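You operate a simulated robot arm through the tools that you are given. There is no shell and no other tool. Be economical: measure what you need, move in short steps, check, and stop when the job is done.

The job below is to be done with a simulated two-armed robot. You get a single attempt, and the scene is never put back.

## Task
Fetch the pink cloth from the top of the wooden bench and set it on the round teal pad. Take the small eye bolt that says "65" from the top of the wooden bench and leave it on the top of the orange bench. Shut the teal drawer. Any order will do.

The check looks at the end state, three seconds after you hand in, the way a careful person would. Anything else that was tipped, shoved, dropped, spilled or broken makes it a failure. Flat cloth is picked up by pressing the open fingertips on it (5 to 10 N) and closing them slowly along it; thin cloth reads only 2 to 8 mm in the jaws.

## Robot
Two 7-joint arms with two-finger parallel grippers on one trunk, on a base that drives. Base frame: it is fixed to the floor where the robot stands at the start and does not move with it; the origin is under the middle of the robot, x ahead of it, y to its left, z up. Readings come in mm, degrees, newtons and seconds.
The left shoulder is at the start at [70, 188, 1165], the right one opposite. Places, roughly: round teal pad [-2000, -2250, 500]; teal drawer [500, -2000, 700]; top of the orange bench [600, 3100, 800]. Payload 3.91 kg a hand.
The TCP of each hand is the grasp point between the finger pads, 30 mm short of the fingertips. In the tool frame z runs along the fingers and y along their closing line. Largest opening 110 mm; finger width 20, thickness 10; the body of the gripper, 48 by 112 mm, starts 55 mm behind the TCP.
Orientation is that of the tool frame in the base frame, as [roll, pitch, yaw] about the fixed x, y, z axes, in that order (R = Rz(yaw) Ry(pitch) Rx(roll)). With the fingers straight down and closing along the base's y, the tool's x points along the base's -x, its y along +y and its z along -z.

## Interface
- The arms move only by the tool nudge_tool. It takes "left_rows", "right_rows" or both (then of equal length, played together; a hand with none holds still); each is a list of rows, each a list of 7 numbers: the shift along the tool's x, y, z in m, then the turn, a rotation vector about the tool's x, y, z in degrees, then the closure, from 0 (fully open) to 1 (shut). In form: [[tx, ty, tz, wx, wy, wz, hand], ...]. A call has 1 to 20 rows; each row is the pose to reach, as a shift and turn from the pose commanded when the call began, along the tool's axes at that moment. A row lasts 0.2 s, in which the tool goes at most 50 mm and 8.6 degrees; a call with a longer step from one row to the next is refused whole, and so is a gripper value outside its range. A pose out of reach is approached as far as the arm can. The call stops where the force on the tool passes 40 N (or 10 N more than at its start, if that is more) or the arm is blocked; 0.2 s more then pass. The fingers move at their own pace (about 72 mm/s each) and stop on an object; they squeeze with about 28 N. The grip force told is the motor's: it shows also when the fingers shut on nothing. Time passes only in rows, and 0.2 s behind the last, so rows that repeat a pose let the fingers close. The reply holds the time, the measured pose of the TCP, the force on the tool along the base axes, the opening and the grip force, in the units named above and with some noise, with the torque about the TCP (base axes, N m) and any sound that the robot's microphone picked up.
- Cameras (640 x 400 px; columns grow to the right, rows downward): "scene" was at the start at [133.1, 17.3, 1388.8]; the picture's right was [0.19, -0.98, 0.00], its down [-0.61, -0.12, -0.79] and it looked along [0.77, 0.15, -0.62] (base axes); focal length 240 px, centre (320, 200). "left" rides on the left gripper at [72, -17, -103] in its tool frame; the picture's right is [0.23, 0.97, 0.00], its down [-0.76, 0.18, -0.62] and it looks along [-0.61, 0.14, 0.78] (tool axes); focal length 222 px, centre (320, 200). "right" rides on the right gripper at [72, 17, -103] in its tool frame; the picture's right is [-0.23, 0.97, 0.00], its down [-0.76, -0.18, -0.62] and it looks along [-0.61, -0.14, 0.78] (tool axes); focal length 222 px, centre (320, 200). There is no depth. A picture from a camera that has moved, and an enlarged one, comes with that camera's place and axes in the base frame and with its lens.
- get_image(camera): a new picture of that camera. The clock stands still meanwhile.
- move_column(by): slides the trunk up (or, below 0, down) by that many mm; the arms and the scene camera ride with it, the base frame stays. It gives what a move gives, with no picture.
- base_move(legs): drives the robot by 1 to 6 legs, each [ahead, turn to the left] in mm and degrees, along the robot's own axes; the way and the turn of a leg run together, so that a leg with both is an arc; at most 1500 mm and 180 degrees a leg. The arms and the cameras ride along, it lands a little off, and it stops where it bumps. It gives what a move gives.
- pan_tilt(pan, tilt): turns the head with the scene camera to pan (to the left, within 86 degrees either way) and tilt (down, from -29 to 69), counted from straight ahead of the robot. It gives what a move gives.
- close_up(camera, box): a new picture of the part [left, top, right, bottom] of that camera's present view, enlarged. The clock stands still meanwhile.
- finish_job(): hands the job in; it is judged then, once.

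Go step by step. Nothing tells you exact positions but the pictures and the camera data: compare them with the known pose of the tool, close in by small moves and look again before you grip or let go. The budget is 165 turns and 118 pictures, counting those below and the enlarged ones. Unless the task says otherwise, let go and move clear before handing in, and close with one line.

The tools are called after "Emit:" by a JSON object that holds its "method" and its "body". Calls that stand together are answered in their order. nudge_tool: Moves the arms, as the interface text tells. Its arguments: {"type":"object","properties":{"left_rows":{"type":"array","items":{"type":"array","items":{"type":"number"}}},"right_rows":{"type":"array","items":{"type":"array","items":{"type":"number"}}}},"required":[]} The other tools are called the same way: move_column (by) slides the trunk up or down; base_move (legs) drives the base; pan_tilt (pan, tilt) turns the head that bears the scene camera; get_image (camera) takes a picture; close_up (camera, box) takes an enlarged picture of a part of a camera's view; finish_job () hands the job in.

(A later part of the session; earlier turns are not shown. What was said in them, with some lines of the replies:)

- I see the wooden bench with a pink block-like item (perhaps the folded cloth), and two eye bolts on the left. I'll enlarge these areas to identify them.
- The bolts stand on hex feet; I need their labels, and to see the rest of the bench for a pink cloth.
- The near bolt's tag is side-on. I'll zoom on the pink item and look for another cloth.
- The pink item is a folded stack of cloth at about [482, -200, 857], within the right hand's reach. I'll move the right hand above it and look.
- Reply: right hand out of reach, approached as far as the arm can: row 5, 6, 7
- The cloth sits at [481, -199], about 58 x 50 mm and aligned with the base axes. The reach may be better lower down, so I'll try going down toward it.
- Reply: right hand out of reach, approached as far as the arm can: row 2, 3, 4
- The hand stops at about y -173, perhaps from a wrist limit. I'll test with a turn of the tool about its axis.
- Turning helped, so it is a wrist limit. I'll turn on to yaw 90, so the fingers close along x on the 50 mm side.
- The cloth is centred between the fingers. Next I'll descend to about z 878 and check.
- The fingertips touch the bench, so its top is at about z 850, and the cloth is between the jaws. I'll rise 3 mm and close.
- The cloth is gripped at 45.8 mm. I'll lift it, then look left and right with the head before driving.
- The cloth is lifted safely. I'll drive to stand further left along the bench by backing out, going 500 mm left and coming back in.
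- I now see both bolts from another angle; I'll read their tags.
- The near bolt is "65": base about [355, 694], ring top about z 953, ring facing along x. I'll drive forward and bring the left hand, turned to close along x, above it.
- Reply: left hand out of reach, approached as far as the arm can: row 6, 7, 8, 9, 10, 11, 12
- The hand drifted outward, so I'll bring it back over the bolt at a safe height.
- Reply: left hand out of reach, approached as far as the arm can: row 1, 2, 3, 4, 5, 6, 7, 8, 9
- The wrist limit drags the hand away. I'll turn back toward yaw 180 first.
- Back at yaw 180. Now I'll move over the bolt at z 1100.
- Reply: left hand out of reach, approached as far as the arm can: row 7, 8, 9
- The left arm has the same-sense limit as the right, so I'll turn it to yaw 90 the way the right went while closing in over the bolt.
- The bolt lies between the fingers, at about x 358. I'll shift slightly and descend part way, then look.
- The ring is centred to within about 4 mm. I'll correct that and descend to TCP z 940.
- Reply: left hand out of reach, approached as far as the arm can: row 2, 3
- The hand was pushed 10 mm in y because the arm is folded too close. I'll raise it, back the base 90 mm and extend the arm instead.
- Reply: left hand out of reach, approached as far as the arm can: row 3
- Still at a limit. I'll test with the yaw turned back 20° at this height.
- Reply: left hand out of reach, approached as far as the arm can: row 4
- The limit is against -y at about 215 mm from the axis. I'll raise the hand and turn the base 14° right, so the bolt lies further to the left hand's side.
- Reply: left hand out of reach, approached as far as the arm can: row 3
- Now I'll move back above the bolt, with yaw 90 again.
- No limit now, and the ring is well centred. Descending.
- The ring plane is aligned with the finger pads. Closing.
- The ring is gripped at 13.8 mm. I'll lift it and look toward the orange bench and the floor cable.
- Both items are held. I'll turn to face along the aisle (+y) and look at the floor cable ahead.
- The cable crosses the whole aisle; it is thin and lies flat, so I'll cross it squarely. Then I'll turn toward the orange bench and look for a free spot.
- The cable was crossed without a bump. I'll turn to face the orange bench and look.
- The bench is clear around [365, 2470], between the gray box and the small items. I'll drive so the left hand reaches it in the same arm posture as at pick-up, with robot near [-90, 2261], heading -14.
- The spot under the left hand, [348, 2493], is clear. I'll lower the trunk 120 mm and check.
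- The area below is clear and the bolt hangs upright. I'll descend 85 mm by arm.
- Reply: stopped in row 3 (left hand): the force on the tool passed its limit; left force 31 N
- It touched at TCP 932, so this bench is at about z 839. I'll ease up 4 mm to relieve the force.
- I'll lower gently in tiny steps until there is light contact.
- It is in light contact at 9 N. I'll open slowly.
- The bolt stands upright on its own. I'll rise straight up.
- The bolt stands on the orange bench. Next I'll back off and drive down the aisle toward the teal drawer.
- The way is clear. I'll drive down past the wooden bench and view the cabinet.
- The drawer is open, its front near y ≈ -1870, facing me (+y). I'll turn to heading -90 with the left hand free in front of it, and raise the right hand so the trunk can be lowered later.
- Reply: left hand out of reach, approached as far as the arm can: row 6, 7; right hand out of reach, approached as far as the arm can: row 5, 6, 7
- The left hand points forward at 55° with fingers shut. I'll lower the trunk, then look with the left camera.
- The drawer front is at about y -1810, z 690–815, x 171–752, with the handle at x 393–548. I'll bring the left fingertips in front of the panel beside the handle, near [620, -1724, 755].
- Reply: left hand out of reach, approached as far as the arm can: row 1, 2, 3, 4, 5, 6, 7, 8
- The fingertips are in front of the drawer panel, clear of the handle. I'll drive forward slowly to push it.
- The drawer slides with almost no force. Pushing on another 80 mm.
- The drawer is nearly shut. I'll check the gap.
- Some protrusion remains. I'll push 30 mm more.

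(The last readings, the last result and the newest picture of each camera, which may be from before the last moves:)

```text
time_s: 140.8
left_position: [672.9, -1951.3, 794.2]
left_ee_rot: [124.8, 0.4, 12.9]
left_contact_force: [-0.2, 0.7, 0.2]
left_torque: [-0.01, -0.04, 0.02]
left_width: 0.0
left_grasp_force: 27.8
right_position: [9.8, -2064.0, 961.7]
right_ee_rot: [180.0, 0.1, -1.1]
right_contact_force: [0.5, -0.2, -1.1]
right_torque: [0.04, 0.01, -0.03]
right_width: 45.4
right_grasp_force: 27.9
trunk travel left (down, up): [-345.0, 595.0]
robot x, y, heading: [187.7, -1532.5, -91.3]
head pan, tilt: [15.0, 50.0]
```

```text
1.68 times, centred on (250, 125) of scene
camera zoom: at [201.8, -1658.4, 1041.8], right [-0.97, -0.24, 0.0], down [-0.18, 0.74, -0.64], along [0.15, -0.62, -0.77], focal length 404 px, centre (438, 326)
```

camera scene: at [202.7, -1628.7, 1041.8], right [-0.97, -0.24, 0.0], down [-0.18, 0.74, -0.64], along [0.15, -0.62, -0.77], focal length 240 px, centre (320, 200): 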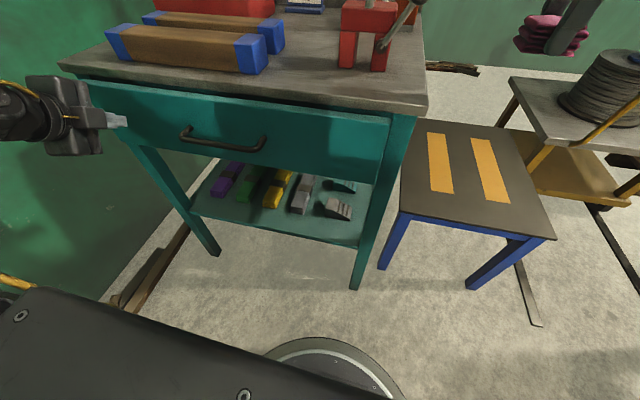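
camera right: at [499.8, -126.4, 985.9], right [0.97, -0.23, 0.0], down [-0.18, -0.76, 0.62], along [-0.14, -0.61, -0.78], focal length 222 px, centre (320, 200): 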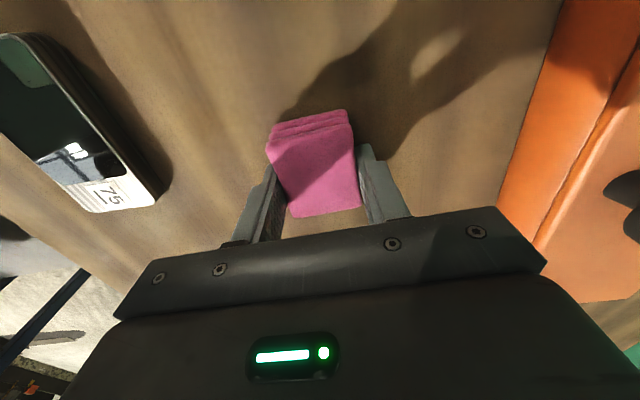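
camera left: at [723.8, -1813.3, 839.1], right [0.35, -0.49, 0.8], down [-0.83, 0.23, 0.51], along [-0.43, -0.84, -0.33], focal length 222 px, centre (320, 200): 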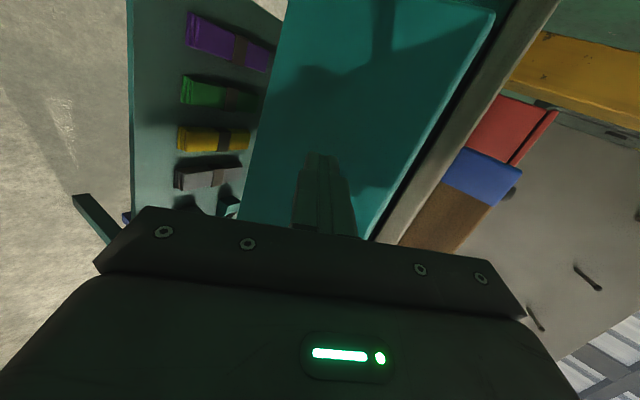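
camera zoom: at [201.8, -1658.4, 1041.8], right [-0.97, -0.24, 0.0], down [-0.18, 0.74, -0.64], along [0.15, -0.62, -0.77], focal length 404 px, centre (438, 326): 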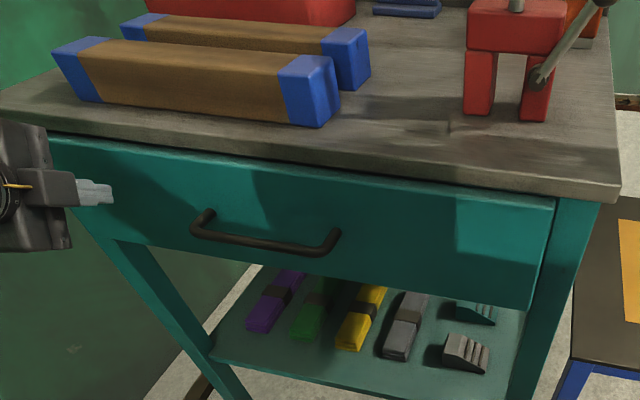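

Nearly flush, with no stop force yet. I'll push 12 mm steps.

Emit:
{"method": "base_move", "body": {"legs": [[12, 0]]}}

Emit:
{"method": "base_move", "body": {"legs": [[12, 0]]}}

Emit:
{"method": "close_up", "body": {"camera": "scene", "box": [60, 50, 440, 200]}}

```text
time_s: 141.5
left_position: [672.3, -1962.3, 795.0]
left_ee_rot: [124.7, 0.5, 12.9]
left_contact_force: [0.4, -0.3, -0.4]
left_torque: [-0.02, 0.02, 0.01]
left_width: 0.2
left_grasp_force: 28.1
right_position: [9.7, -2074.5, 961.3]
right_ee_rot: [180.0, 0.0, -1.1]
right_contact_force: [0.5, 0.8, -0.3]
right_torque: [0.0, 0.01, -0.01]
right_width: 45.2
right_grasp_force: 27.9
trunk travel left (down, up): [-345.0, 595.0]
robot x, y, heading: [186.5, -1544.9, -91.1]
head pan, tilt: [15.0, 50.0]
```

```text
time_s: 142.3
left_position: [672.2, -1974.4, 796.0]
left_ee_rot: [124.7, 0.4, 12.8]
left_contact_force: [1.0, -0.7, 0.6]
left_torque: [-0.04, 0.0, 0.01]
left_width: 0.0
left_grasp_force: 28.2
right_position: [10.7, -2086.2, 963.1]
right_ee_rot: [179.9, 0.0, -1.1]
right_contact_force: [0.1, -0.3, -1.0]
right_torque: [0.05, -0.01, 0.01]
right_width: 45.4
right_grasp_force: 27.8
trunk travel left (down, up): [-345.0, 595.0]
robot x, y, heading: [183.1, -1557.3, -91.1]
head pan, tilt: [15.0, 50.0]
```

```text
1.68 times, centred on (250, 125) of scene
camera zoom: at [201.3, -1681.0, 1042.0], right [-0.97, -0.24, 0.0], down [-0.18, 0.74, -0.64], along [0.15, -0.62, -0.77], focal length 404 px, centre (438, 326)
```

zoom: 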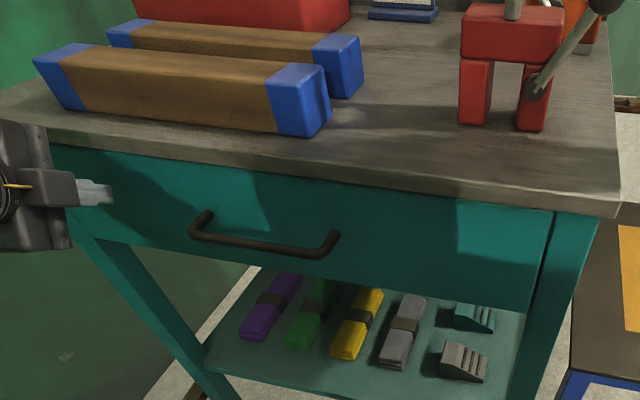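

It looks almost flush. I'll press a little further until it stops.

Emit:
{"method": "base_move", "body": {"legs": [[10, 0]]}}

Emit:
{"method": "close_up", "body": {"camera": "scene", "box": [340, 100, 420, 200]}}

```text
time_s: 143.0
left_position: [672.0, -1983.6, 794.9]
left_ee_rot: [124.7, 0.4, 13.1]
left_contact_force: [-0.1, 5.8, -0.2]
left_torque: [0.04, -0.01, -0.03]
left_width: 0.1
left_grasp_force: 27.6
right_position: [8.0, -2095.4, 963.0]
right_ee_rot: [179.8, 0.0, -1.1]
right_contact_force: [0.2, -0.2, -0.8]
right_torque: [0.01, 0.02, 0.0]
right_width: 45.4
right_grasp_force: 28.0
trunk travel left (down, up): [-345.0, 595.0]
robot x, y, heading: [185.2, -1565.3, -91.0]
head pan, tilt: [15.0, 50.0]
```

```text
4.00 times, centred on (380, 150) of scene
camera zoom: at [200.9, -1690.0, 1042.0], right [-0.97, -0.24, 0.0], down [-0.18, 0.74, -0.64], along [0.15, -0.62, -0.77], focal length 961 px, centre (80, 400)
```

zoom: 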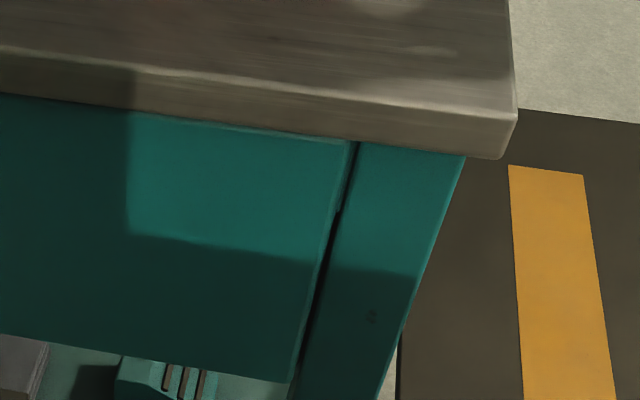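

A 5.8 N reaction appeared, likely the end stop. One small push will confirm it.

Emit:
{"method": "base_move", "body": {"legs": [[4, 0]]}}

```text
time_s: 143.8
left_position: [671.9, -1982.9, 795.4]
left_ee_rot: [124.8, 0.4, 13.0]
left_contact_force: [-0.2, 32.0, 0.3]
left_torque: [0.29, 0.01, -0.07]
left_width: 0.0
left_grasp_force: 28.2
right_position: [9.4, -2096.1, 965.4]
right_ee_rot: [179.6, 0.0, -1.1]
right_contact_force: [0.3, -0.1, -0.4]
right_torque: [0.0, 0.0, 0.01]
right_width: 45.3
right_grasp_force: 27.9
trunk travel left (down, up): [-345.0, 595.0]
robot x, y, heading: [183.9, -1568.1, -91.2]
head pan, tilt: [15.0, 50.0]
```

The force rose to 32 N without motion, so the drawer is fully shut. I'll back straight away, raise the trunk and look for the pad.

Emit:
{"method": "base_move", "body": {"legs": [[-350, 0]]}}

Emit:
{"method": "move_column", "body": {"by": 250}}

Emit:
{"method": "pan_tilt", "body": {"pan": -50, "tilt": 20}}

Emit:
{"method": "get_image", "body": {"camera": "scene"}}

Emit:
{"method": "pan_tilt", "body": {"pan": 0, "tilt": 35}}

Emit:
{"method": "get_image", "body": {"camera": "scene"}}

```text
time_s: 146.0
left_position: [678.8, -1638.9, 794.8]
left_ee_rot: [125.0, 0.3, 13.1]
left_contact_force: [0.5, 0.0, -0.6]
left_torque: [-0.01, -0.01, 0.0]
left_width: 0.4
left_grasp_force: 28.4
right_position: [14.9, -1752.5, 962.8]
right_ee_rot: [179.7, 0.0, -1.0]
right_contact_force: [-0.5, -0.3, 0.0]
right_torque: [-0.02, -0.04, -0.03]
right_width: 45.3
right_grasp_force: 28.1
trunk travel left (down, up): [-345.0, 595.0]
robot x, y, heading: [189.5, -1225.0, -91.0]
head pan, tilt: [15.0, 50.0]
```

```text
time_s: 148.6
left_position: [679.2, -1637.9, 1043.4]
left_ee_rot: [124.9, 0.4, 13.1]
left_contact_force: [-0.3, -0.5, -0.2]
left_torque: [0.0, -0.03, 0.03]
left_width: 0.0
left_grasp_force: 27.7
right_position: [17.5, -1753.2, 1212.3]
right_ee_rot: [179.7, 0.0, -0.9]
right_contact_force: [0.5, -0.7, -0.2]
right_torque: [-0.01, -0.03, -0.03]
right_width: 45.1
right_grasp_force: 28.4
trunk travel left (down, up): [-595.0, 345.0]
robot x, y, heading: [193.2, -1225.1, -91.0]
head pan, tilt: [15.0, 50.0]
```

```text
time_s: 149.9
left_position: [679.4, -1639.2, 1044.2]
left_ee_rot: [125.1, 0.3, 13.1]
left_contact_force: [0.6, -0.1, -0.2]
left_torque: [0.01, -0.02, -0.05]
left_width: 0.1
left_grasp_force: 28.0
right_position: [15.4, -1752.8, 1212.9]
right_ee_rot: [179.8, 0.0, -1.0]
right_contact_force: [0.1, 0.1, -1.1]
right_torque: [0.0, 0.01, 0.01]
right_width: 45.2
right_grasp_force: 28.0
trunk travel left (down, up): [-595.0, 345.0]
robot x, y, heading: [191.2, -1224.9, -90.8]
head pan, tilt: [-50.0, 20.0]
```

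```text
56 pictures are left
camera scene: at [116.8, -1331.5, 1337.6], right [-0.63, 0.78, 0.0], down [0.27, 0.22, -0.94], along [-0.73, -0.59, -0.34], focal length 240 px, centre (320, 200)
```

scene: 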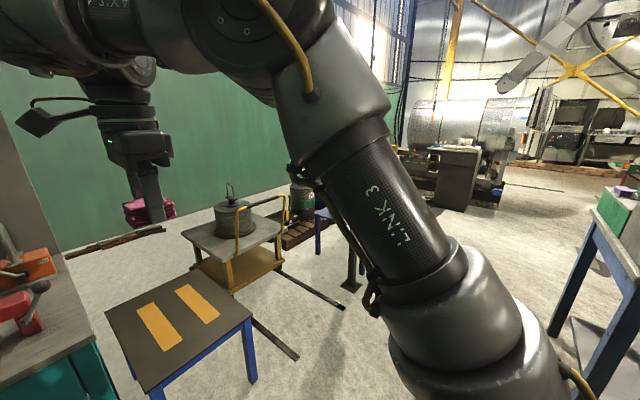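

```text
time_s: 151.1
left_position: [678.7, -1639.3, 1043.6]
left_ee_rot: [125.0, 0.3, 13.1]
left_contact_force: [0.1, -0.2, 0.8]
left_torque: [-0.02, -0.01, 0.0]
left_width: 0.1
left_grasp_force: 28.4
right_position: [17.1, -1752.4, 1211.4]
right_ee_rot: [179.7, 0.1, -1.0]
right_contact_force: [0.2, -0.5, -0.2]
right_torque: [-0.02, 0.0, -0.03]
right_width: 45.4
right_grasp_force: 28.1
trunk travel left (down, up): [-595.0, 345.0]
robot x, y, heading: [189.9, -1222.7, -91.1]
head pan, tilt: [0.0, 35.0]
```

```text
55 pictures are left
camera scene: at [187.5, -1360.9, 1313.7], right [-1.0, 0.02, 0.0], down [0.01, 0.57, -0.82], along [-0.01, -0.82, -0.57], focal length 240 px, centre (320, 200)
```

scene: 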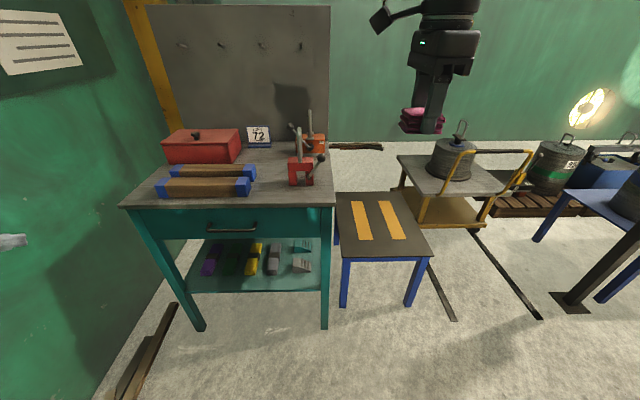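

The drawer is visibly flush. I'll bring the left hand back in (tool down), then turn right and drive west toward the pad.

Emit:
{"method": "nudge_tool", "body": {"left_rows": [[-0.02, 0, 0, 8, 0, 0, 1], [-0.04, 0, 0, 16, 0, 0, 1], [-0.06, 0, 0, 24, 0, 0, 1], [-0.08, 0, 0, 32, 0, 0, 1], [-0.1, 0, 0, 40, 0, 0, 1], [-0.12, 0, 0, 48, 0, 0, 1], [-0.14, 0, 0, 55, 0, 0, 1], [-0.16, 0, 0, 55, 0, 0, 1]]}}

Emit:
{"method": "base_move", "body": {"legs": [[0, -90], [1000, 0]]}}

Emit:
{"method": "pan_tilt", "body": {"pan": 30, "tilt": 30}}

Emit:
{"method": "get_image", "body": {"camera": "scene"}}

```text
time_s: 152.9
left_position: [522.9, -1674.2, 1042.7]
left_ee_rot: [-179.9, 0.4, 13.0]
left_contact_force: [-0.1, 0.1, 0.8]
left_torque: [-0.02, 0.0, -0.03]
left_width: 0.0
left_grasp_force: 28.7
right_position: [16.4, -1752.9, 1212.3]
right_ee_rot: [179.8, 0.1, -1.0]
right_contact_force: [0.0, 0.0, -0.5]
right_torque: [-0.02, -0.01, -0.02]
right_width: 45.4
right_grasp_force: 28.0
trunk travel left (down, up): [-595.0, 345.0]
robot x, y, heading: [191.1, -1221.7, -90.8]
head pan, tilt: [0.0, 35.0]
```

```text
time_s: 162.1
left_position: [-1268.1, -1487.4, 1042.2]
left_ee_rot: [180.0, 0.2, -78.2]
left_contact_force: [-0.3, 0.1, -0.2]
left_torque: [0.0, -0.02, 0.01]
left_width: 0.0
left_grasp_force: 27.9
right_position: [-1336.9, -979.8, 1211.8]
right_ee_rot: [179.8, 0.0, -92.2]
right_contact_force: [-1.6, 0.2, -0.3]
right_torque: [-0.01, -0.04, 0.02]
right_width: 45.5
right_grasp_force: 28.3
trunk travel left (down, up): [-595.0, 345.0]
robot x, y, heading: [-815.6, -1163.7, 177.7]
head pan, tilt: [0.0, 35.0]
```

```text
time_s: 163.0
left_position: [-1268.6, -1487.6, 1041.2]
left_ee_rot: [180.0, 0.3, -78.2]
left_contact_force: [-0.6, 0.0, 0.9]
left_torque: [-0.01, -0.02, 0.01]
left_width: 0.0
left_grasp_force: 28.4
right_position: [-1337.6, -979.2, 1212.1]
right_ee_rot: [179.8, -0.1, -92.2]
right_contact_force: [0.3, -0.1, -0.4]
right_torque: [-0.02, 0.01, 0.03]
right_width: 45.3
right_grasp_force: 27.4
trunk travel left (down, up): [-595.0, 345.0]
robot x, y, heading: [-810.3, -1169.2, 177.8]
head pan, tilt: [30.0, 30.0]
```

```text
54 pictures are left
camera scene: at [-941.9, -1205.5, 1321.5], right [-0.47, 0.89, 0.0], down [0.44, 0.23, -0.87], along [-0.77, -0.4, -0.5], focal length 240 px, centre (320, 200)
```

scene: 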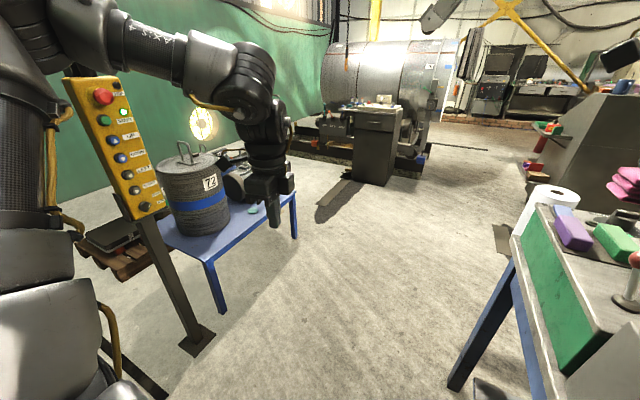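

The teal pad is on the blue table near [-1950, -2230], with a pendant post at [-1283, -2185] to avoid. I'll drive to about [-1820, -1500], then turn to face the table.

Emit:
{"method": "nudge_tool", "body": {"left_rows": [[0, -0.04, -0.03, 0, 0, 0, 1], [0, -0.08, -0.06, 0, 0, 0, 1], [0, -0.12, -0.09, 0, 0, 0, 1]]}}

Emit:
{"method": "base_move", "body": {"legs": [[0, 20], [1070, 0], [0, 72]]}}

Emit:
{"method": "pan_tilt", "body": {"pan": 0, "tilt": 45}}

Emit:
{"method": "get_image", "body": {"camera": "scene"}}

```text
time_s: 163.8
left_position: [-1147.8, -1460.4, 1131.2]
left_ee_rot: [-179.9, 0.3, -78.3]
left_contact_force: [-0.4, 0.9, 0.6]
left_torque: [0.01, 0.04, 0.01]
left_width: 0.2
left_grasp_force: 27.5
right_position: [-1333.4, -978.6, 1213.7]
right_ee_rot: [179.7, 0.0, -92.2]
right_contact_force: [0.5, 0.3, -0.5]
right_torque: [0.03, 0.01, -0.02]
right_width: 45.2
right_grasp_force: 28.6
trunk travel left (down, up): [-595.0, 345.0]
robot x, y, heading: [-810.2, -1165.7, 177.8]
head pan, tilt: [30.0, 30.0]
```

```text
time_s: 166.9
left_position: [-1147.5, -1584.3, 1130.2]
left_ee_rot: [-179.6, -0.2, -59.4]
left_contact_force: [-0.8, 0.5, -0.5]
left_torque: [-0.03, 0.01, 0.02]
left_width: 0.0
left_grasp_force: 28.4
right_position: [-1472.5, -1183.8, 1213.2]
right_ee_rot: [178.9, -1.7, -73.8]
right_contact_force: [-0.5, -0.8, -1.1]
right_torque: [-0.03, -0.03, 0.0]
right_width: 45.2
right_grasp_force: 28.2
trunk travel left (down, up): [-595.0, 345.0]
robot x, y, heading: [-916.0, -1204.1, -170.6]
head pan, tilt: [30.0, 30.0]
stopped in leg 2: the robot was blocked; the commanded pose is now the measured one
```

```text
time_s: 167.8
left_position: [-1144.9, -1588.0, 1130.7]
left_ee_rot: [-179.7, 0.2, -59.5]
left_contact_force: [-0.4, -0.1, 0.1]
left_torque: [-0.01, -0.03, 0.0]
left_width: 0.2
left_grasp_force: 27.6
right_position: [-1468.5, -1188.4, 1215.9]
right_ee_rot: [178.7, -1.5, -73.8]
right_contact_force: [0.8, 0.0, -0.2]
right_torque: [-0.02, 0.0, 0.0]
right_width: 45.2
right_grasp_force: 28.2
trunk travel left (down, up): [-595.0, 345.0]
robot x, y, heading: [-915.0, -1204.3, -170.5]
head pan, tilt: [0.0, 45.0]
```

```text
53 pictures are left
camera scene: at [-1048.5, -1224.9, 1298.9], right [-0.16, 0.99, 0.0], down [0.7, 0.12, -0.71], along [-0.7, -0.12, -0.71], focal length 240 px, centre (320, 200)
```

scene: 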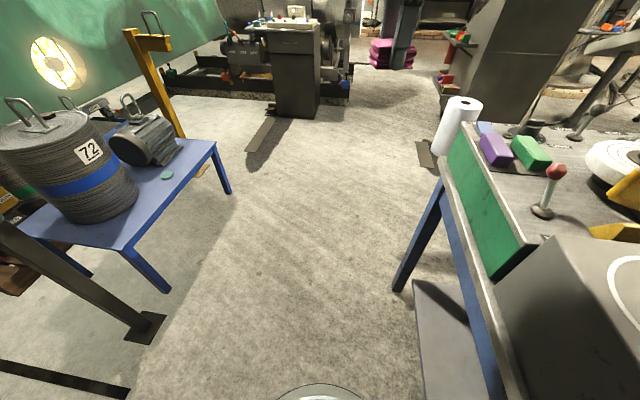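

Something blocked the robot, and the right arm was disturbed. I'll look to the right to see what was touched before moving.

Emit:
{"method": "pan_tilt", "body": {"pan": -45, "tilt": 40}}

Emit:
{"method": "get_image", "body": {"camera": "scene"}}

Emit:
{"method": "pan_tilt", "body": {"pan": -86, "tilt": 45}}

Emit:
{"method": "get_image", "body": {"camera": "scene"}}

```text
time_s: 168.9
left_position: [-1144.9, -1588.5, 1130.2]
left_ee_rot: [-179.7, 0.0, -59.3]
left_contact_force: [-0.2, -0.7, 0.2]
left_torque: [0.02, -0.02, 0.0]
left_width: 0.2
left_grasp_force: 28.0
right_position: [-1467.1, -1188.8, 1214.8]
right_ee_rot: [178.9, -1.4, -73.8]
right_contact_force: [0.1, -0.2, -0.4]
right_torque: [0.0, 0.01, 0.02]
right_width: 45.4
right_grasp_force: 27.8
trunk travel left (down, up): [-595.0, 345.0]
robot x, y, heading: [-917.2, -1201.0, -170.6]
head pan, tilt: [-45.0, 40.0]
```

```text
52 pictures are left
camera scene: at [-1037.1, -1163.0, 1306.2], right [0.58, 0.81, 0.0], down [0.52, -0.37, -0.77], along [-0.62, 0.44, -0.64], focal length 240 px, centre (320, 200)
```

scene: 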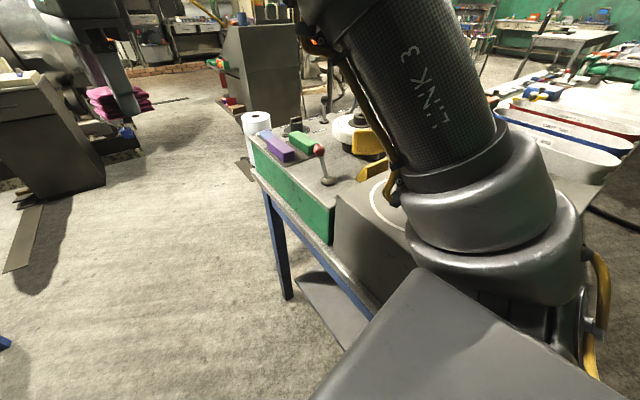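

```text
time_s: 170.0
left_position: [-1144.9, -1588.6, 1130.2]
left_ee_rot: [-179.6, 0.2, -59.3]
left_contact_force: [0.2, -0.3, -0.2]
left_torque: [-0.02, 0.0, 0.03]
left_width: 0.3
left_grasp_force: 27.5
right_position: [-1467.9, -1188.4, 1215.3]
right_ee_rot: [178.7, -1.4, -73.8]
right_contact_force: [-0.2, 0.1, -1.0]
right_torque: [-0.06, 0.01, 0.03]
right_width: 45.2
right_grasp_force: 28.1
trunk travel left (down, up): [-595.0, 345.0]
robot x, y, heading: [-917.9, -1202.2, -170.8]
head pan, tilt: [-85.9, 45.0]
```

```text
51 pictures are left
camera scene: at [-986.8, -1133.4, 1298.9], right [0.97, 0.23, 0.0], down [0.17, -0.69, -0.71], along [-0.17, 0.69, -0.71], focal length 240 px, centre (320, 200)
```

scene: 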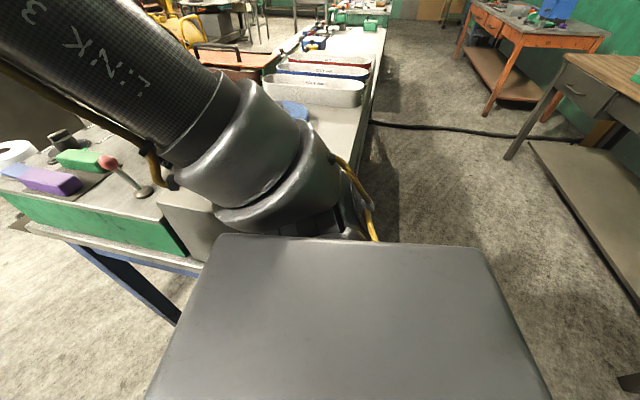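

The right shoulder touched the gray machine on the dark bench's end; nothing appears moved. I'll back out along the same line and take a more southerly path.

Emit:
{"method": "base_move", "body": {"legs": [[-250, 0], [0, 35], [520, 0], [0, -44]]}}

Emit:
{"method": "get_image", "body": {"camera": "scene"}}

```text
time_s: 178.1
left_position: [-1325.0, -1862.2, 1131.0]
left_ee_rot: [-179.8, 0.2, -68.8]
left_contact_force: [-0.3, 0.1, 0.1]
left_torque: [-0.01, 0.02, -0.06]
left_width: 0.0
left_grasp_force: 27.5
right_position: [-1578.4, -1415.0, 1214.5]
right_ee_rot: [178.9, -1.4, -83.1]
right_contact_force: [0.4, 0.0, 0.2]
right_torque: [0.01, -0.03, -0.01]
right_width: 45.3
right_grasp_force: 27.7
trunk travel left (down, up): [-595.0, 345.0]
robot x, y, heading: [-1038.5, -1522.0, -179.9]
head pan, tilt: [-85.9, 45.0]
```

```text
50 pictures are left
camera scene: at [-1095.3, -1440.1, 1298.9], right [1.0, 0.07, 0.0], down [0.05, -0.71, -0.71], along [-0.05, 0.71, -0.71], focal length 240 px, centre (320, 200)
```

scene: 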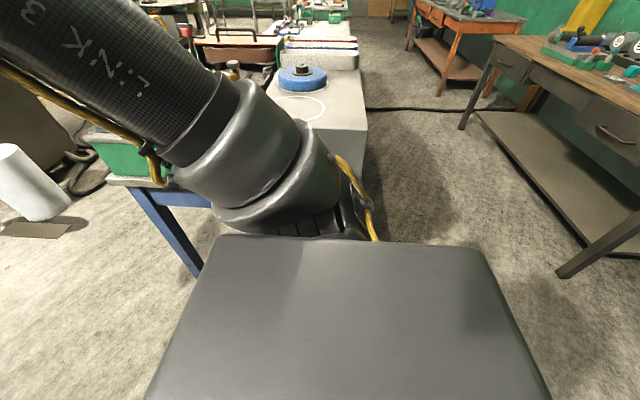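

I'll check the white roll near the bench corner to be sure it wasn't knocked.

Emit:
{"method": "pan_tilt", "body": {"pan": -60, "tilt": 35}}

Emit:
{"method": "get_image", "body": {"camera": "scene"}}

```text
time_s: 179.0
left_position: [-1326.0, -1863.2, 1130.1]
left_ee_rot: [-179.7, 0.2, -68.9]
left_contact_force: [-0.2, 0.0, 0.2]
left_torque: [0.0, 0.01, -0.02]
left_width: 0.0
left_grasp_force: 28.4
right_position: [-1579.0, -1415.4, 1215.2]
right_ee_rot: [178.8, -1.4, -83.2]
right_contact_force: [-0.5, -0.9, 0.0]
right_torque: [0.01, 0.01, -0.01]
right_width: 45.5
right_grasp_force: 27.7
trunk travel left (down, up): [-595.0, 345.0]
robot x, y, heading: [-1037.7, -1522.5, -180.0]
head pan, tilt: [-60.0, 35.0]
```

```text
49 pictures are left
camera scene: at [-1133.4, -1445.0, 1313.7], right [0.87, 0.5, 0.0], down [0.29, -0.5, -0.82], along [-0.41, 0.71, -0.57], focal length 240 px, centre (320, 200)
```

scene: 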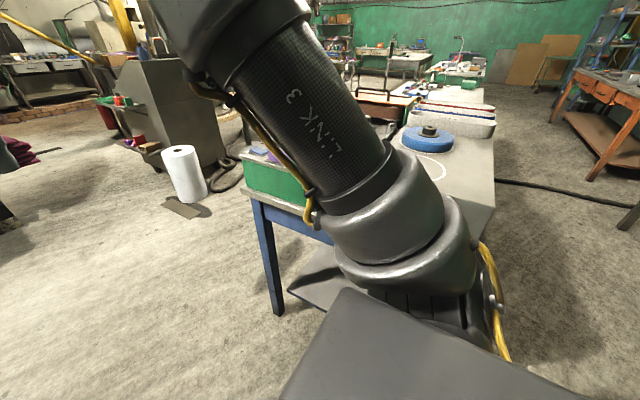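

The roll was on the floor all along, so nothing was knocked. Continuing west, then turning to face the blue table.

Emit:
{"method": "base_move", "body": {"legs": [[790, 0], [0, 90]]}}

Emit:
{"method": "pan_tilt", "body": {"pan": 0, "tilt": 45}}

Emit:
{"method": "get_image", "body": {"camera": "scene"}}

```text
time_s: 187.2
left_position: [-1492.0, -1805.0, 1130.7]
left_ee_rot: [-179.6, 0.1, 21.3]
left_contact_force: [0.1, -0.9, 0.7]
left_torque: [0.02, 0.02, -0.02]
left_width: 0.2
left_grasp_force: 27.6
right_position: [-1939.1, -2062.2, 1215.2]
right_ee_rot: [178.8, -1.5, 7.1]
right_contact_force: [0.0, 0.1, -1.2]
right_torque: [0.01, 0.01, -0.04]
right_width: 45.4
right_grasp_force: 27.7
trunk travel left (down, up): [-595.0, 345.0]
robot x, y, heading: [-1832.6, -1522.4, -89.9]
head pan, tilt: [-60.0, 35.0]
```

```text
time_s: 188.4
left_position: [-1493.1, -1805.6, 1129.6]
left_ee_rot: [-179.7, 0.1, 21.4]
left_contact_force: [-0.1, -0.6, -0.3]
left_torque: [0.0, -0.02, 0.01]
left_width: 0.0
left_grasp_force: 27.7
right_position: [-1938.6, -2060.9, 1215.4]
right_ee_rot: [178.7, -1.4, 7.1]
right_contact_force: [-0.5, 0.8, -0.7]
right_torque: [-0.02, 0.0, -0.01]
right_width: 45.2
right_grasp_force: 27.2
trunk travel left (down, up): [-595.0, 345.0]
robot x, y, heading: [-1837.1, -1519.3, -89.7]
head pan, tilt: [0.0, 45.0]
```

```text
48 pictures are left
camera scene: at [-1836.5, -1650.9, 1298.9], right [-1.0, 0.0, 0.0], down [0.0, 0.71, -0.71], along [0.0, -0.71, -0.71], focal length 240 px, centre (320, 200)
```

scene: 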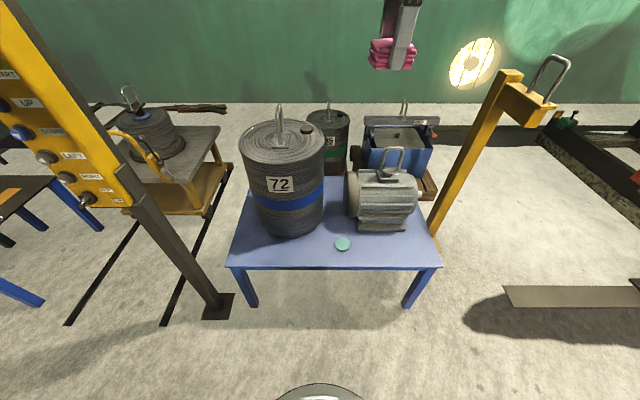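

The small round teal pad (about 64 mm) is at the table's front edge, roughly [-1928, -2207, 500], with a spool and motor behind it. I'll drive forward 170 mm, then lower the trunk.

Emit:
{"method": "base_move", "body": {"legs": [[165, 0]]}}

Emit:
{"method": "move_column", "body": {"by": -300}}

Emit:
{"method": "get_image", "body": {"camera": "right"}}

Emit:
{"method": "get_image", "body": {"camera": "scene"}}

```text
time_s: 189.9
left_position: [-1492.8, -1967.4, 1130.1]
left_ee_rot: [-179.7, 0.2, 21.4]
left_contact_force: [0.2, -0.1, -0.5]
left_torque: [0.03, 0.01, 0.02]
left_width: 0.0
left_grasp_force: 28.2
right_position: [-1939.0, -2223.9, 1216.0]
right_ee_rot: [178.7, -1.4, 7.0]
right_contact_force: [0.5, 0.1, -0.9]
right_torque: [0.01, 0.01, 0.01]
right_width: 45.5
right_grasp_force: 27.7
trunk travel left (down, up): [-595.0, 345.0]
robot x, y, heading: [-1832.4, -1681.4, -89.8]
head pan, tilt: [0.0, 45.0]
```

```text
time_s: 192.9
left_position: [-1490.5, -1968.9, 830.0]
left_ee_rot: [-179.8, 0.1, 21.5]
left_contact_force: [1.0, 0.3, 0.3]
left_torque: [-0.03, -0.01, 0.0]
left_width: 0.0
left_grasp_force: 27.7
right_position: [-1938.6, -2223.8, 915.1]
right_ee_rot: [178.7, -1.4, 7.0]
right_contact_force: [0.3, 0.4, -0.8]
right_torque: [0.04, 0.0, 0.01]
right_width: 45.4
right_grasp_force: 27.9
trunk travel left (down, up): [-295.0, 645.0]
robot x, y, heading: [-1833.1, -1682.9, -89.7]
head pan, tilt: [0.0, 45.0]
```

```text
47 pictures are left
camera right: at [-1867.4, -2230.0, 1020.9], right [-0.11, -0.99, 0.02], down [-0.79, 0.1, 0.6], along [-0.6, 0.05, -0.8], focal length 222 px, centre (320, 200)
```

right: 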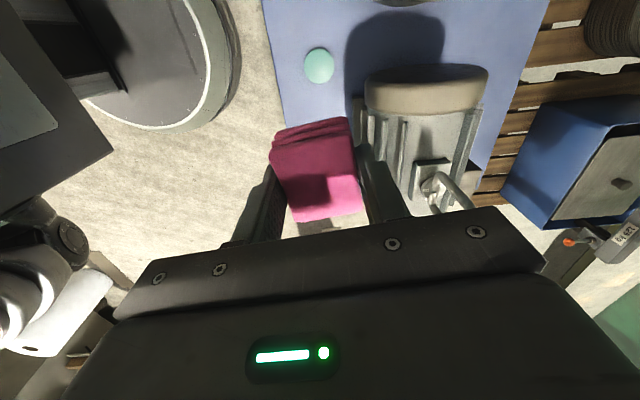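

```text
46 pictures are left
camera scene: at [-1835.9, -1813.5, 999.0], right [-1.0, 0.0, 0.0], down [0.0, 0.71, -0.71], along [0.0, -0.71, -0.71], focal length 240 px, centre (320, 200)
```

scene: 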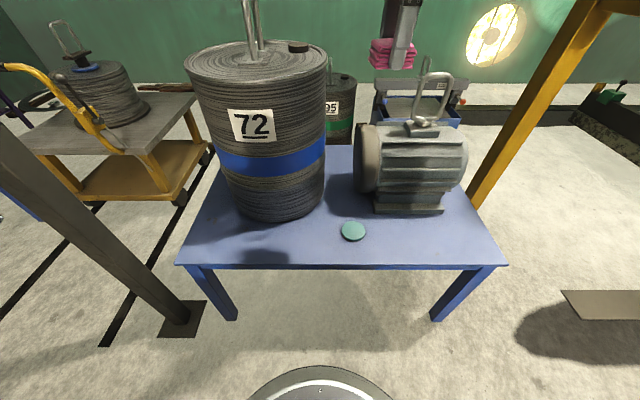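

Triangulated: pad centre about [-1928, -2231], top z about 463; the spool and motor leave room for the gripper. I'll lower the trunk 200 mm, then align above the pad.

Emit:
{"method": "move_column", "body": {"by": -200}}

Emit:
{"method": "nudge_tool", "body": {"right_rows": [[0.005, 0.004, 0.0, 0.7, -0.7, 0, 1], [0.0097, 0.0082, 0.0, 1.3, -1.4, 0, 1], [0.0097, 0.0082, 0.04, 1.3, -1.4, 0, 1], [0.0097, 0.0082, 0.08, 1.3, -1.4, 0, 1]]}}

Emit:
{"method": "get_image", "body": {"camera": "right"}}

Emit:
{"method": "get_image", "body": {"camera": "scene"}}

```text
time_s: 195.1
left_position: [-1491.5, -1968.1, 630.2]
left_ee_rot: [-179.7, 0.2, 21.4]
left_contact_force: [0.4, 0.1, -0.7]
left_torque: [-0.01, 0.02, 0.0]
left_width: 0.0
left_grasp_force: 28.1
right_position: [-1939.5, -2223.8, 716.7]
right_ee_rot: [178.7, -1.4, 7.1]
right_contact_force: [0.1, 0.3, -0.3]
right_torque: [-0.02, 0.0, -0.02]
right_width: 45.4
right_grasp_force: 27.9
trunk travel left (down, up): [-95.0, 845.0]
robot x, y, heading: [-1833.5, -1685.3, -89.7]
head pan, tilt: [0.0, 45.0]
```

```text
time_s: 196.1
left_position: [-1491.4, -1968.9, 629.2]
left_ee_rot: [-179.7, 0.1, 21.4]
left_contact_force: [-0.7, 0.2, 0.9]
left_torque: [0.02, 0.03, -0.02]
left_width: 0.0
left_grasp_force: 28.3
right_position: [-1927.2, -2232.5, 636.8]
right_ee_rot: [-179.9, 0.0, 7.0]
right_contact_force: [0.0, -0.9, 1.0]
right_torque: [-0.01, 0.01, -0.01]
right_width: 45.4
right_grasp_force: 27.8
right hand out of reach, approached as far as the arm can: row 1, 2
trunk travel left (down, up): [-95.0, 845.0]
robot x, y, heading: [-1834.1, -1685.5, -89.7]
head pan, tilt: [0.0, 45.0]
```

```text
45 pictures are left
camera right: at [-1853.7, -2241.0, 740.5], right [-0.11, -0.99, 0.0], down [-0.78, 0.08, 0.62], along [-0.62, 0.07, -0.78], focal length 222 px, centre (320, 200)
```

right: 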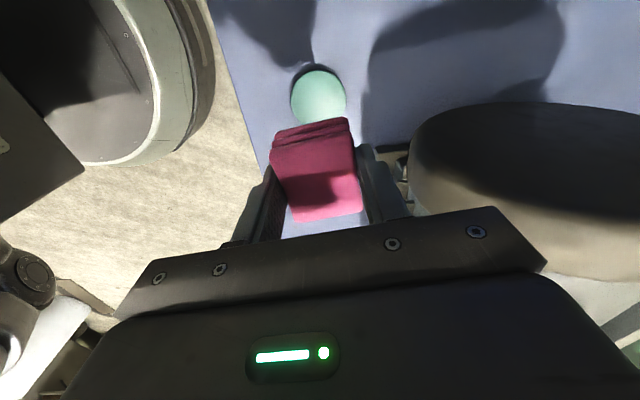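

```text
44 pictures are left
camera scene: at [-1835.8, -1813.8, 798.9], right [-1.0, 0.0, 0.0], down [0.0, 0.71, -0.71], along [0.0, -0.71, -0.71], focal length 240 px, centre (320, 200)
```

scene: 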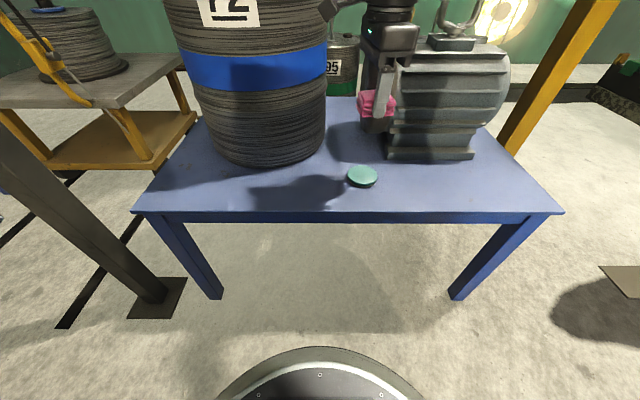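

Aligned over the pad (about [-1926, -2231], top z about 458), with some 20 mm clearance to the motor flange. I'll descend to TCP 510 and look.

Emit:
{"method": "nudge_tool", "body": {"right_rows": [[0.001, -0.001, 0.04, 0, 0, 0, 1], [0.001, -0.001, 0.08, 0, 0, 0, 1], [0.001, -0.001, 0.11, 0, 0, 0, 1], [0.001, -0.001, 0.127, 0, 0, 0, 1]]}}

Emit:
{"method": "get_image", "body": {"camera": "right"}}

Emit:
{"method": "close_up", "body": {"camera": "scene", "box": [290, 60, 450, 200]}}

```text
time_s: 197.1
left_position: [-1491.7, -1968.0, 630.7]
left_ee_rot: [-179.7, 0.1, 21.4]
left_contact_force: [-0.6, -0.6, 0.9]
left_torque: [-0.02, 0.02, 0.01]
left_width: 0.0
left_grasp_force: 28.1
right_position: [-1927.6, -2229.3, 509.1]
right_ee_rot: [180.0, 0.0, 7.0]
right_contact_force: [-0.5, -0.5, -0.3]
right_torque: [0.0, 0.0, 0.0]
right_width: 45.1
right_grasp_force: 28.3
trunk travel left (down, up): [-95.0, 845.0]
robot x, y, heading: [-1834.6, -1682.9, -89.8]
head pan, tilt: [0.0, 45.0]
```

```text
43 pictures are left
camera right: at [-1853.3, -2238.4, 611.4], right [-0.11, -0.99, 0.0], down [-0.78, 0.08, 0.62], along [-0.62, 0.07, -0.78], focal length 222 px, centre (320, 200)
```

right: 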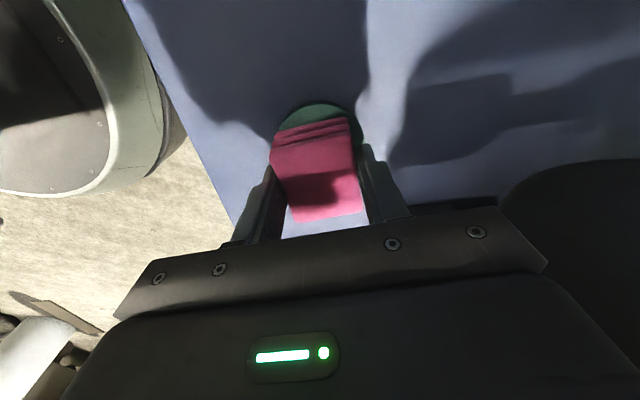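

```text
2.86 times, centred on (370, 130) of scene
camera zoom: at [-1835.9, -1813.7, 798.9], right [-1.0, 0.0, 0.0], down [0.0, 0.71, -0.71], along [0.0, -0.71, -0.71], focal length 686 px, centre (177, 400)
```

zoom: 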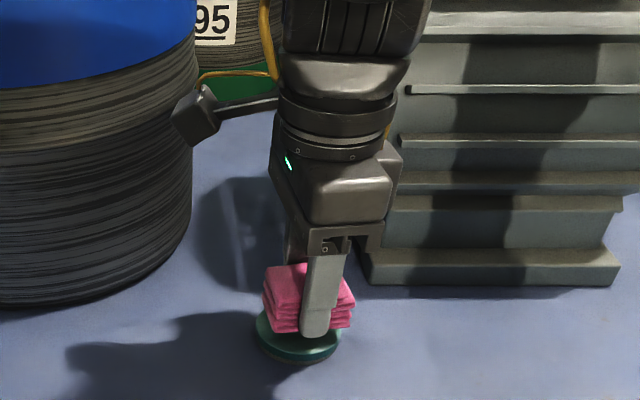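

The cloth is just above the pad, about 4 mm off in x. I'll correct and lower gently.

Emit:
{"method": "nudge_tool", "body": {"right_rows": [[0.004, 0, 0.004, 0, 0, 0, 1], [0.004, 0, 0.008, 0, 0, 0, 1], [0.004, 0, 0.012, 0, 0, 0, 1]]}}

Emit:
{"method": "close_up", "body": {"camera": "scene", "box": [320, 120, 410, 200]}}

```text
time_s: 197.8
left_position: [-1491.4, -1968.7, 631.3]
left_ee_rot: [-179.7, 0.1, 21.4]
left_contact_force: [0.2, 0.2, 0.2]
left_torque: [0.01, 0.02, -0.01]
left_width: 0.0
left_grasp_force: 27.5
right_position: [-1921.9, -2231.2, 496.6]
right_ee_rot: [180.0, 0.0, 7.0]
right_contact_force: [-0.3, -0.6, -0.9]
right_torque: [0.02, 0.03, -0.02]
right_width: 45.3
right_grasp_force: 28.2
trunk travel left (down, up): [-95.0, 845.0]
robot x, y, heading: [-1833.4, -1684.9, -89.8]
head pan, tilt: [0.0, 45.0]
```

```text
5.00 times, centred on (365, 160) of scene
camera zoom: at [-1835.9, -1813.6, 798.9], right [-1.0, 0.0, 0.0], down [0.0, 0.71, -0.71], along [0.0, -0.71, -0.71], focal length 1201 px, centre (95, 400)
```

zoom: 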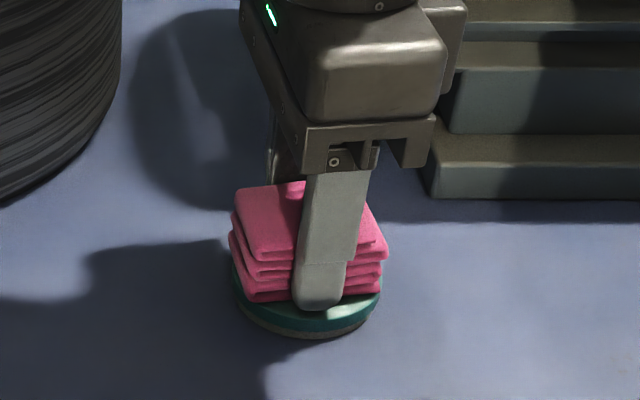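

Well centred now. Lowering 2 mm at a time.

Emit:
{"method": "nudge_tool", "body": {"right_rows": [[0, 0, 0.002, 0, 0, 0, 1], [0, 0, 0.004, 0, 0, 0, 1]]}}

```text
time_s: 198.4
left_position: [-1490.7, -1968.2, 630.7]
left_ee_rot: [-179.7, 0.2, 21.3]
left_contact_force: [-0.2, -0.1, -0.5]
left_torque: [-0.01, 0.01, 0.02]
left_width: 0.0
left_grasp_force: 27.9
right_position: [-1921.2, -2230.8, 496.3]
right_ee_rot: [179.6, -0.1, 6.8]
right_contact_force: [-4.8, -0.5, 24.8]
right_torque: [0.02, 0.15, -0.02]
right_width: 45.3
right_grasp_force: 28.0
trunk travel left (down, up): [-95.0, 845.0]
robot x, y, heading: [-1834.1, -1680.2, -89.9]
head pan, tilt: [0.0, 45.0]
```

Contact at 25 N. I'll ease up and open the fingers slowly to about 75 mm.

Emit:
{"method": "nudge_tool", "body": {"right_rows": [[0, 0, -0.0035, 0, 0, 0, 1], [0, 0, -0.0035, 0, 0, 0, 0.6], [0, 0, -0.0035, 0, 0, 0, 0.5], [0, 0, -0.0035, 0, 0, 0, 0.4], [0, 0, -0.0035, 0, 0, 0, 0.35], [0, 0, -0.0035, 0, 0, 0, 0.35]]}}

Emit:
{"method": "close_up", "body": {"camera": "scene", "box": [320, 120, 410, 200]}}

Emit:
{"method": "get_image", "body": {"camera": "right"}}

```text
time_s: 199.8
left_position: [-1491.1, -1969.0, 629.7]
left_ee_rot: [-179.7, 0.0, 21.3]
left_contact_force: [-0.2, 0.2, 0.5]
left_torque: [0.02, 0.0, -0.02]
left_width: 0.0
left_grasp_force: 27.8
right_position: [-1921.8, -2230.1, 495.4]
right_ee_rot: [180.0, 0.0, 7.0]
right_contact_force: [0.2, -1.5, 0.2]
right_torque: [-0.03, -0.02, 0.02]
right_width: 71.5
right_grasp_force: 0.1
trunk travel left (down, up): [-95.0, 845.0]
robot x, y, heading: [-1834.9, -1683.2, -89.6]
head pan, tilt: [0.0, 45.0]
```

```text
5.00 times, centred on (365, 160) of scene
camera zoom: at [-1835.9, -1813.6, 798.9], right [-1.0, 0.0, 0.0], down [0.0, 0.71, -0.71], along [0.0, -0.71, -0.71], focal length 1201 px, centre (95, 400)
```

zoom: 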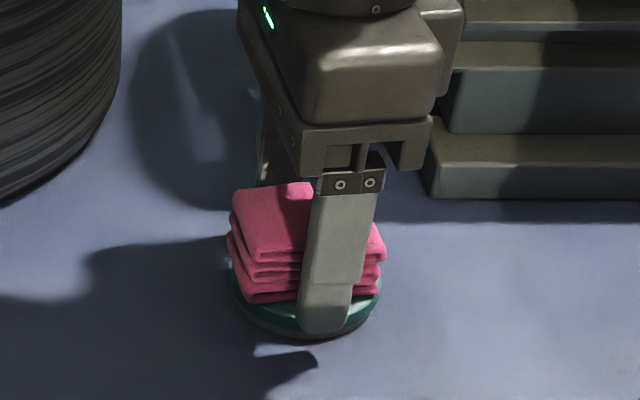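

```text
39 pictures are left
camera right: at [-1846.9, -2238.9, 599.0], right [-0.11, -0.99, 0.0], down [-0.78, 0.08, 0.62], along [-0.62, 0.07, -0.78], focal length 222 px, centre (320, 200)
```

right: 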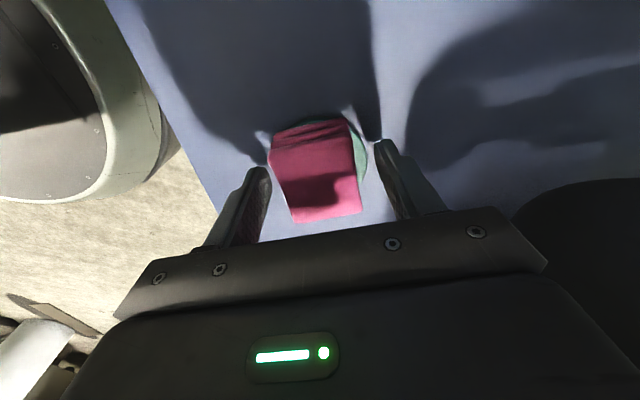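

The cloth rests on the pad, free of the fingers. I'll rise straight up and check.

Emit:
{"method": "nudge_tool", "body": {"right_rows": [[0, 0, -0.02, 0, 0, 0, 0.35], [0, 0, -0.06, 0, 0, 0, 0.35], [0, 0, -0.1, 0, 0, 0, 0.35], [0, 0, -0.13, 0, 0, 0, 0.35]]}}

Emit:
{"method": "move_column", "body": {"by": 350}}

Emit:
{"method": "get_image", "body": {"camera": "scene"}}

Emit:
{"method": "close_up", "body": {"camera": "right", "box": [240, 0, 420, 150]}}

```text
time_s: 200.8
left_position: [-1490.9, -1968.6, 629.2]
left_ee_rot: [-179.8, 0.2, 21.4]
left_contact_force: [-0.7, 0.8, 0.6]
left_torque: [0.01, 0.0, 0.0]
left_width: 0.0
left_grasp_force: 28.0
right_position: [-1922.2, -2231.4, 624.3]
right_ee_rot: [-179.9, 0.0, 7.0]
right_contact_force: [0.3, 0.8, 0.3]
right_torque: [-0.04, 0.0, 0.0]
right_width: 71.6
right_grasp_force: 0.1
trunk travel left (down, up): [-95.0, 845.0]
robot x, y, heading: [-1831.9, -1686.0, -89.6]
head pan, tilt: [0.0, 45.0]
```

```text
time_s: 204.3
left_position: [-1491.3, -1967.1, 980.6]
left_ee_rot: [-179.8, 0.1, 21.4]
left_contact_force: [-0.1, -0.1, 0.0]
left_torque: [0.01, 0.0, -0.03]
left_width: 0.1
left_grasp_force: 27.9
right_position: [-1922.9, -2233.3, 974.8]
right_ee_rot: [-180.0, 0.0, 7.0]
right_contact_force: [0.7, 0.0, 0.0]
right_torque: [0.0, -0.02, -0.01]
right_width: 71.3
right_grasp_force: 0.0
trunk travel left (down, up): [-445.0, 495.0]
robot x, y, heading: [-1836.7, -1682.8, -89.7]
head pan, tilt: [0.0, 45.0]
```

```text
38 pictures are left
camera scene: at [-1835.8, -1813.7, 1148.9], right [-1.0, 0.0, 0.0], down [0.0, 0.71, -0.71], along [0.0, -0.71, -0.71], focal length 240 px, centre (320, 200)
```

scene: 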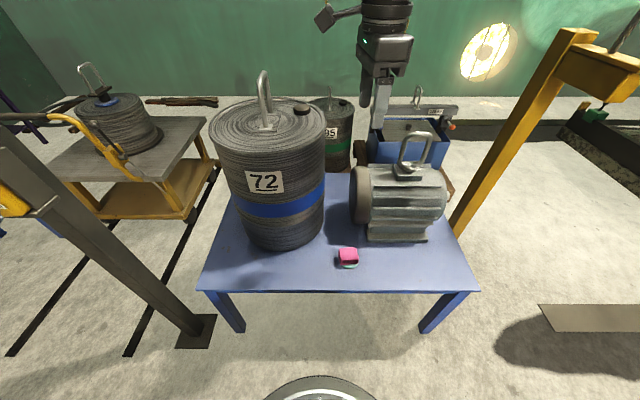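

```text
2.67 times, centred on (330, 75) of right
camera zoom: at [-1848.7, -2241.0, 1077.9], right [-0.11, -0.99, 0.0], down [-0.78, 0.08, 0.62], along [-0.62, 0.07, -0.78], focal length 592 px, centre (293, 533)
```

zoom: 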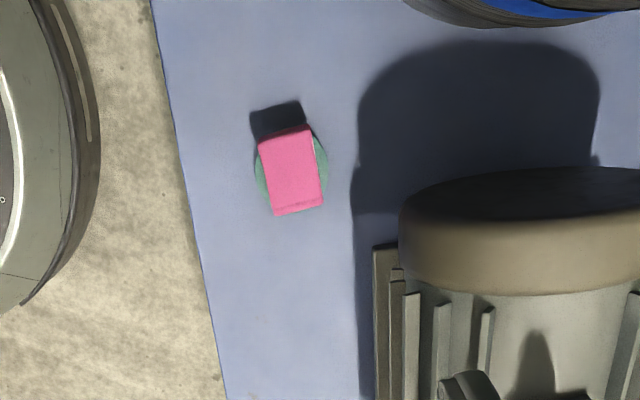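

The cloth sits centred on the pad and everything nearby stands as before. I'll back clear and hand in.

Emit:
{"method": "base_move", "body": {"legs": [[-180, 0]]}}

Emit:
{"method": "finish_job", "body": {}}

```text
time_s: 205.8
left_position: [-1492.1, -1791.5, 980.3]
left_ee_rot: [-179.8, 0.3, 21.1]
left_contact_force: [0.0, 0.3, -0.7]
left_torque: [-0.01, 0.02, -0.02]
left_width: 0.2
left_grasp_force: 28.1
right_position: [-1927.0, -2053.1, 974.9]
right_ee_rot: [-180.0, 0.0, 6.7]
right_contact_force: [0.1, 0.9, -0.5]
right_torque: [-0.02, 0.04, -0.01]
right_width: 71.4
right_grasp_force: 0.0
trunk travel left (down, up): [-445.0, 495.0]
robot x, y, heading: [-1837.1, -1506.9, -90.1]
head pan, tilt: [0.0, 45.0]
```

```text
The job is handed in.
```

The pink cloth is on the round teal pad, the "65" eye bolt stands on the orange bench and the teal drawer is shut; on the way the right shoulder bumped a gray machine on the dark bench, and the pictures showed nothing moved.
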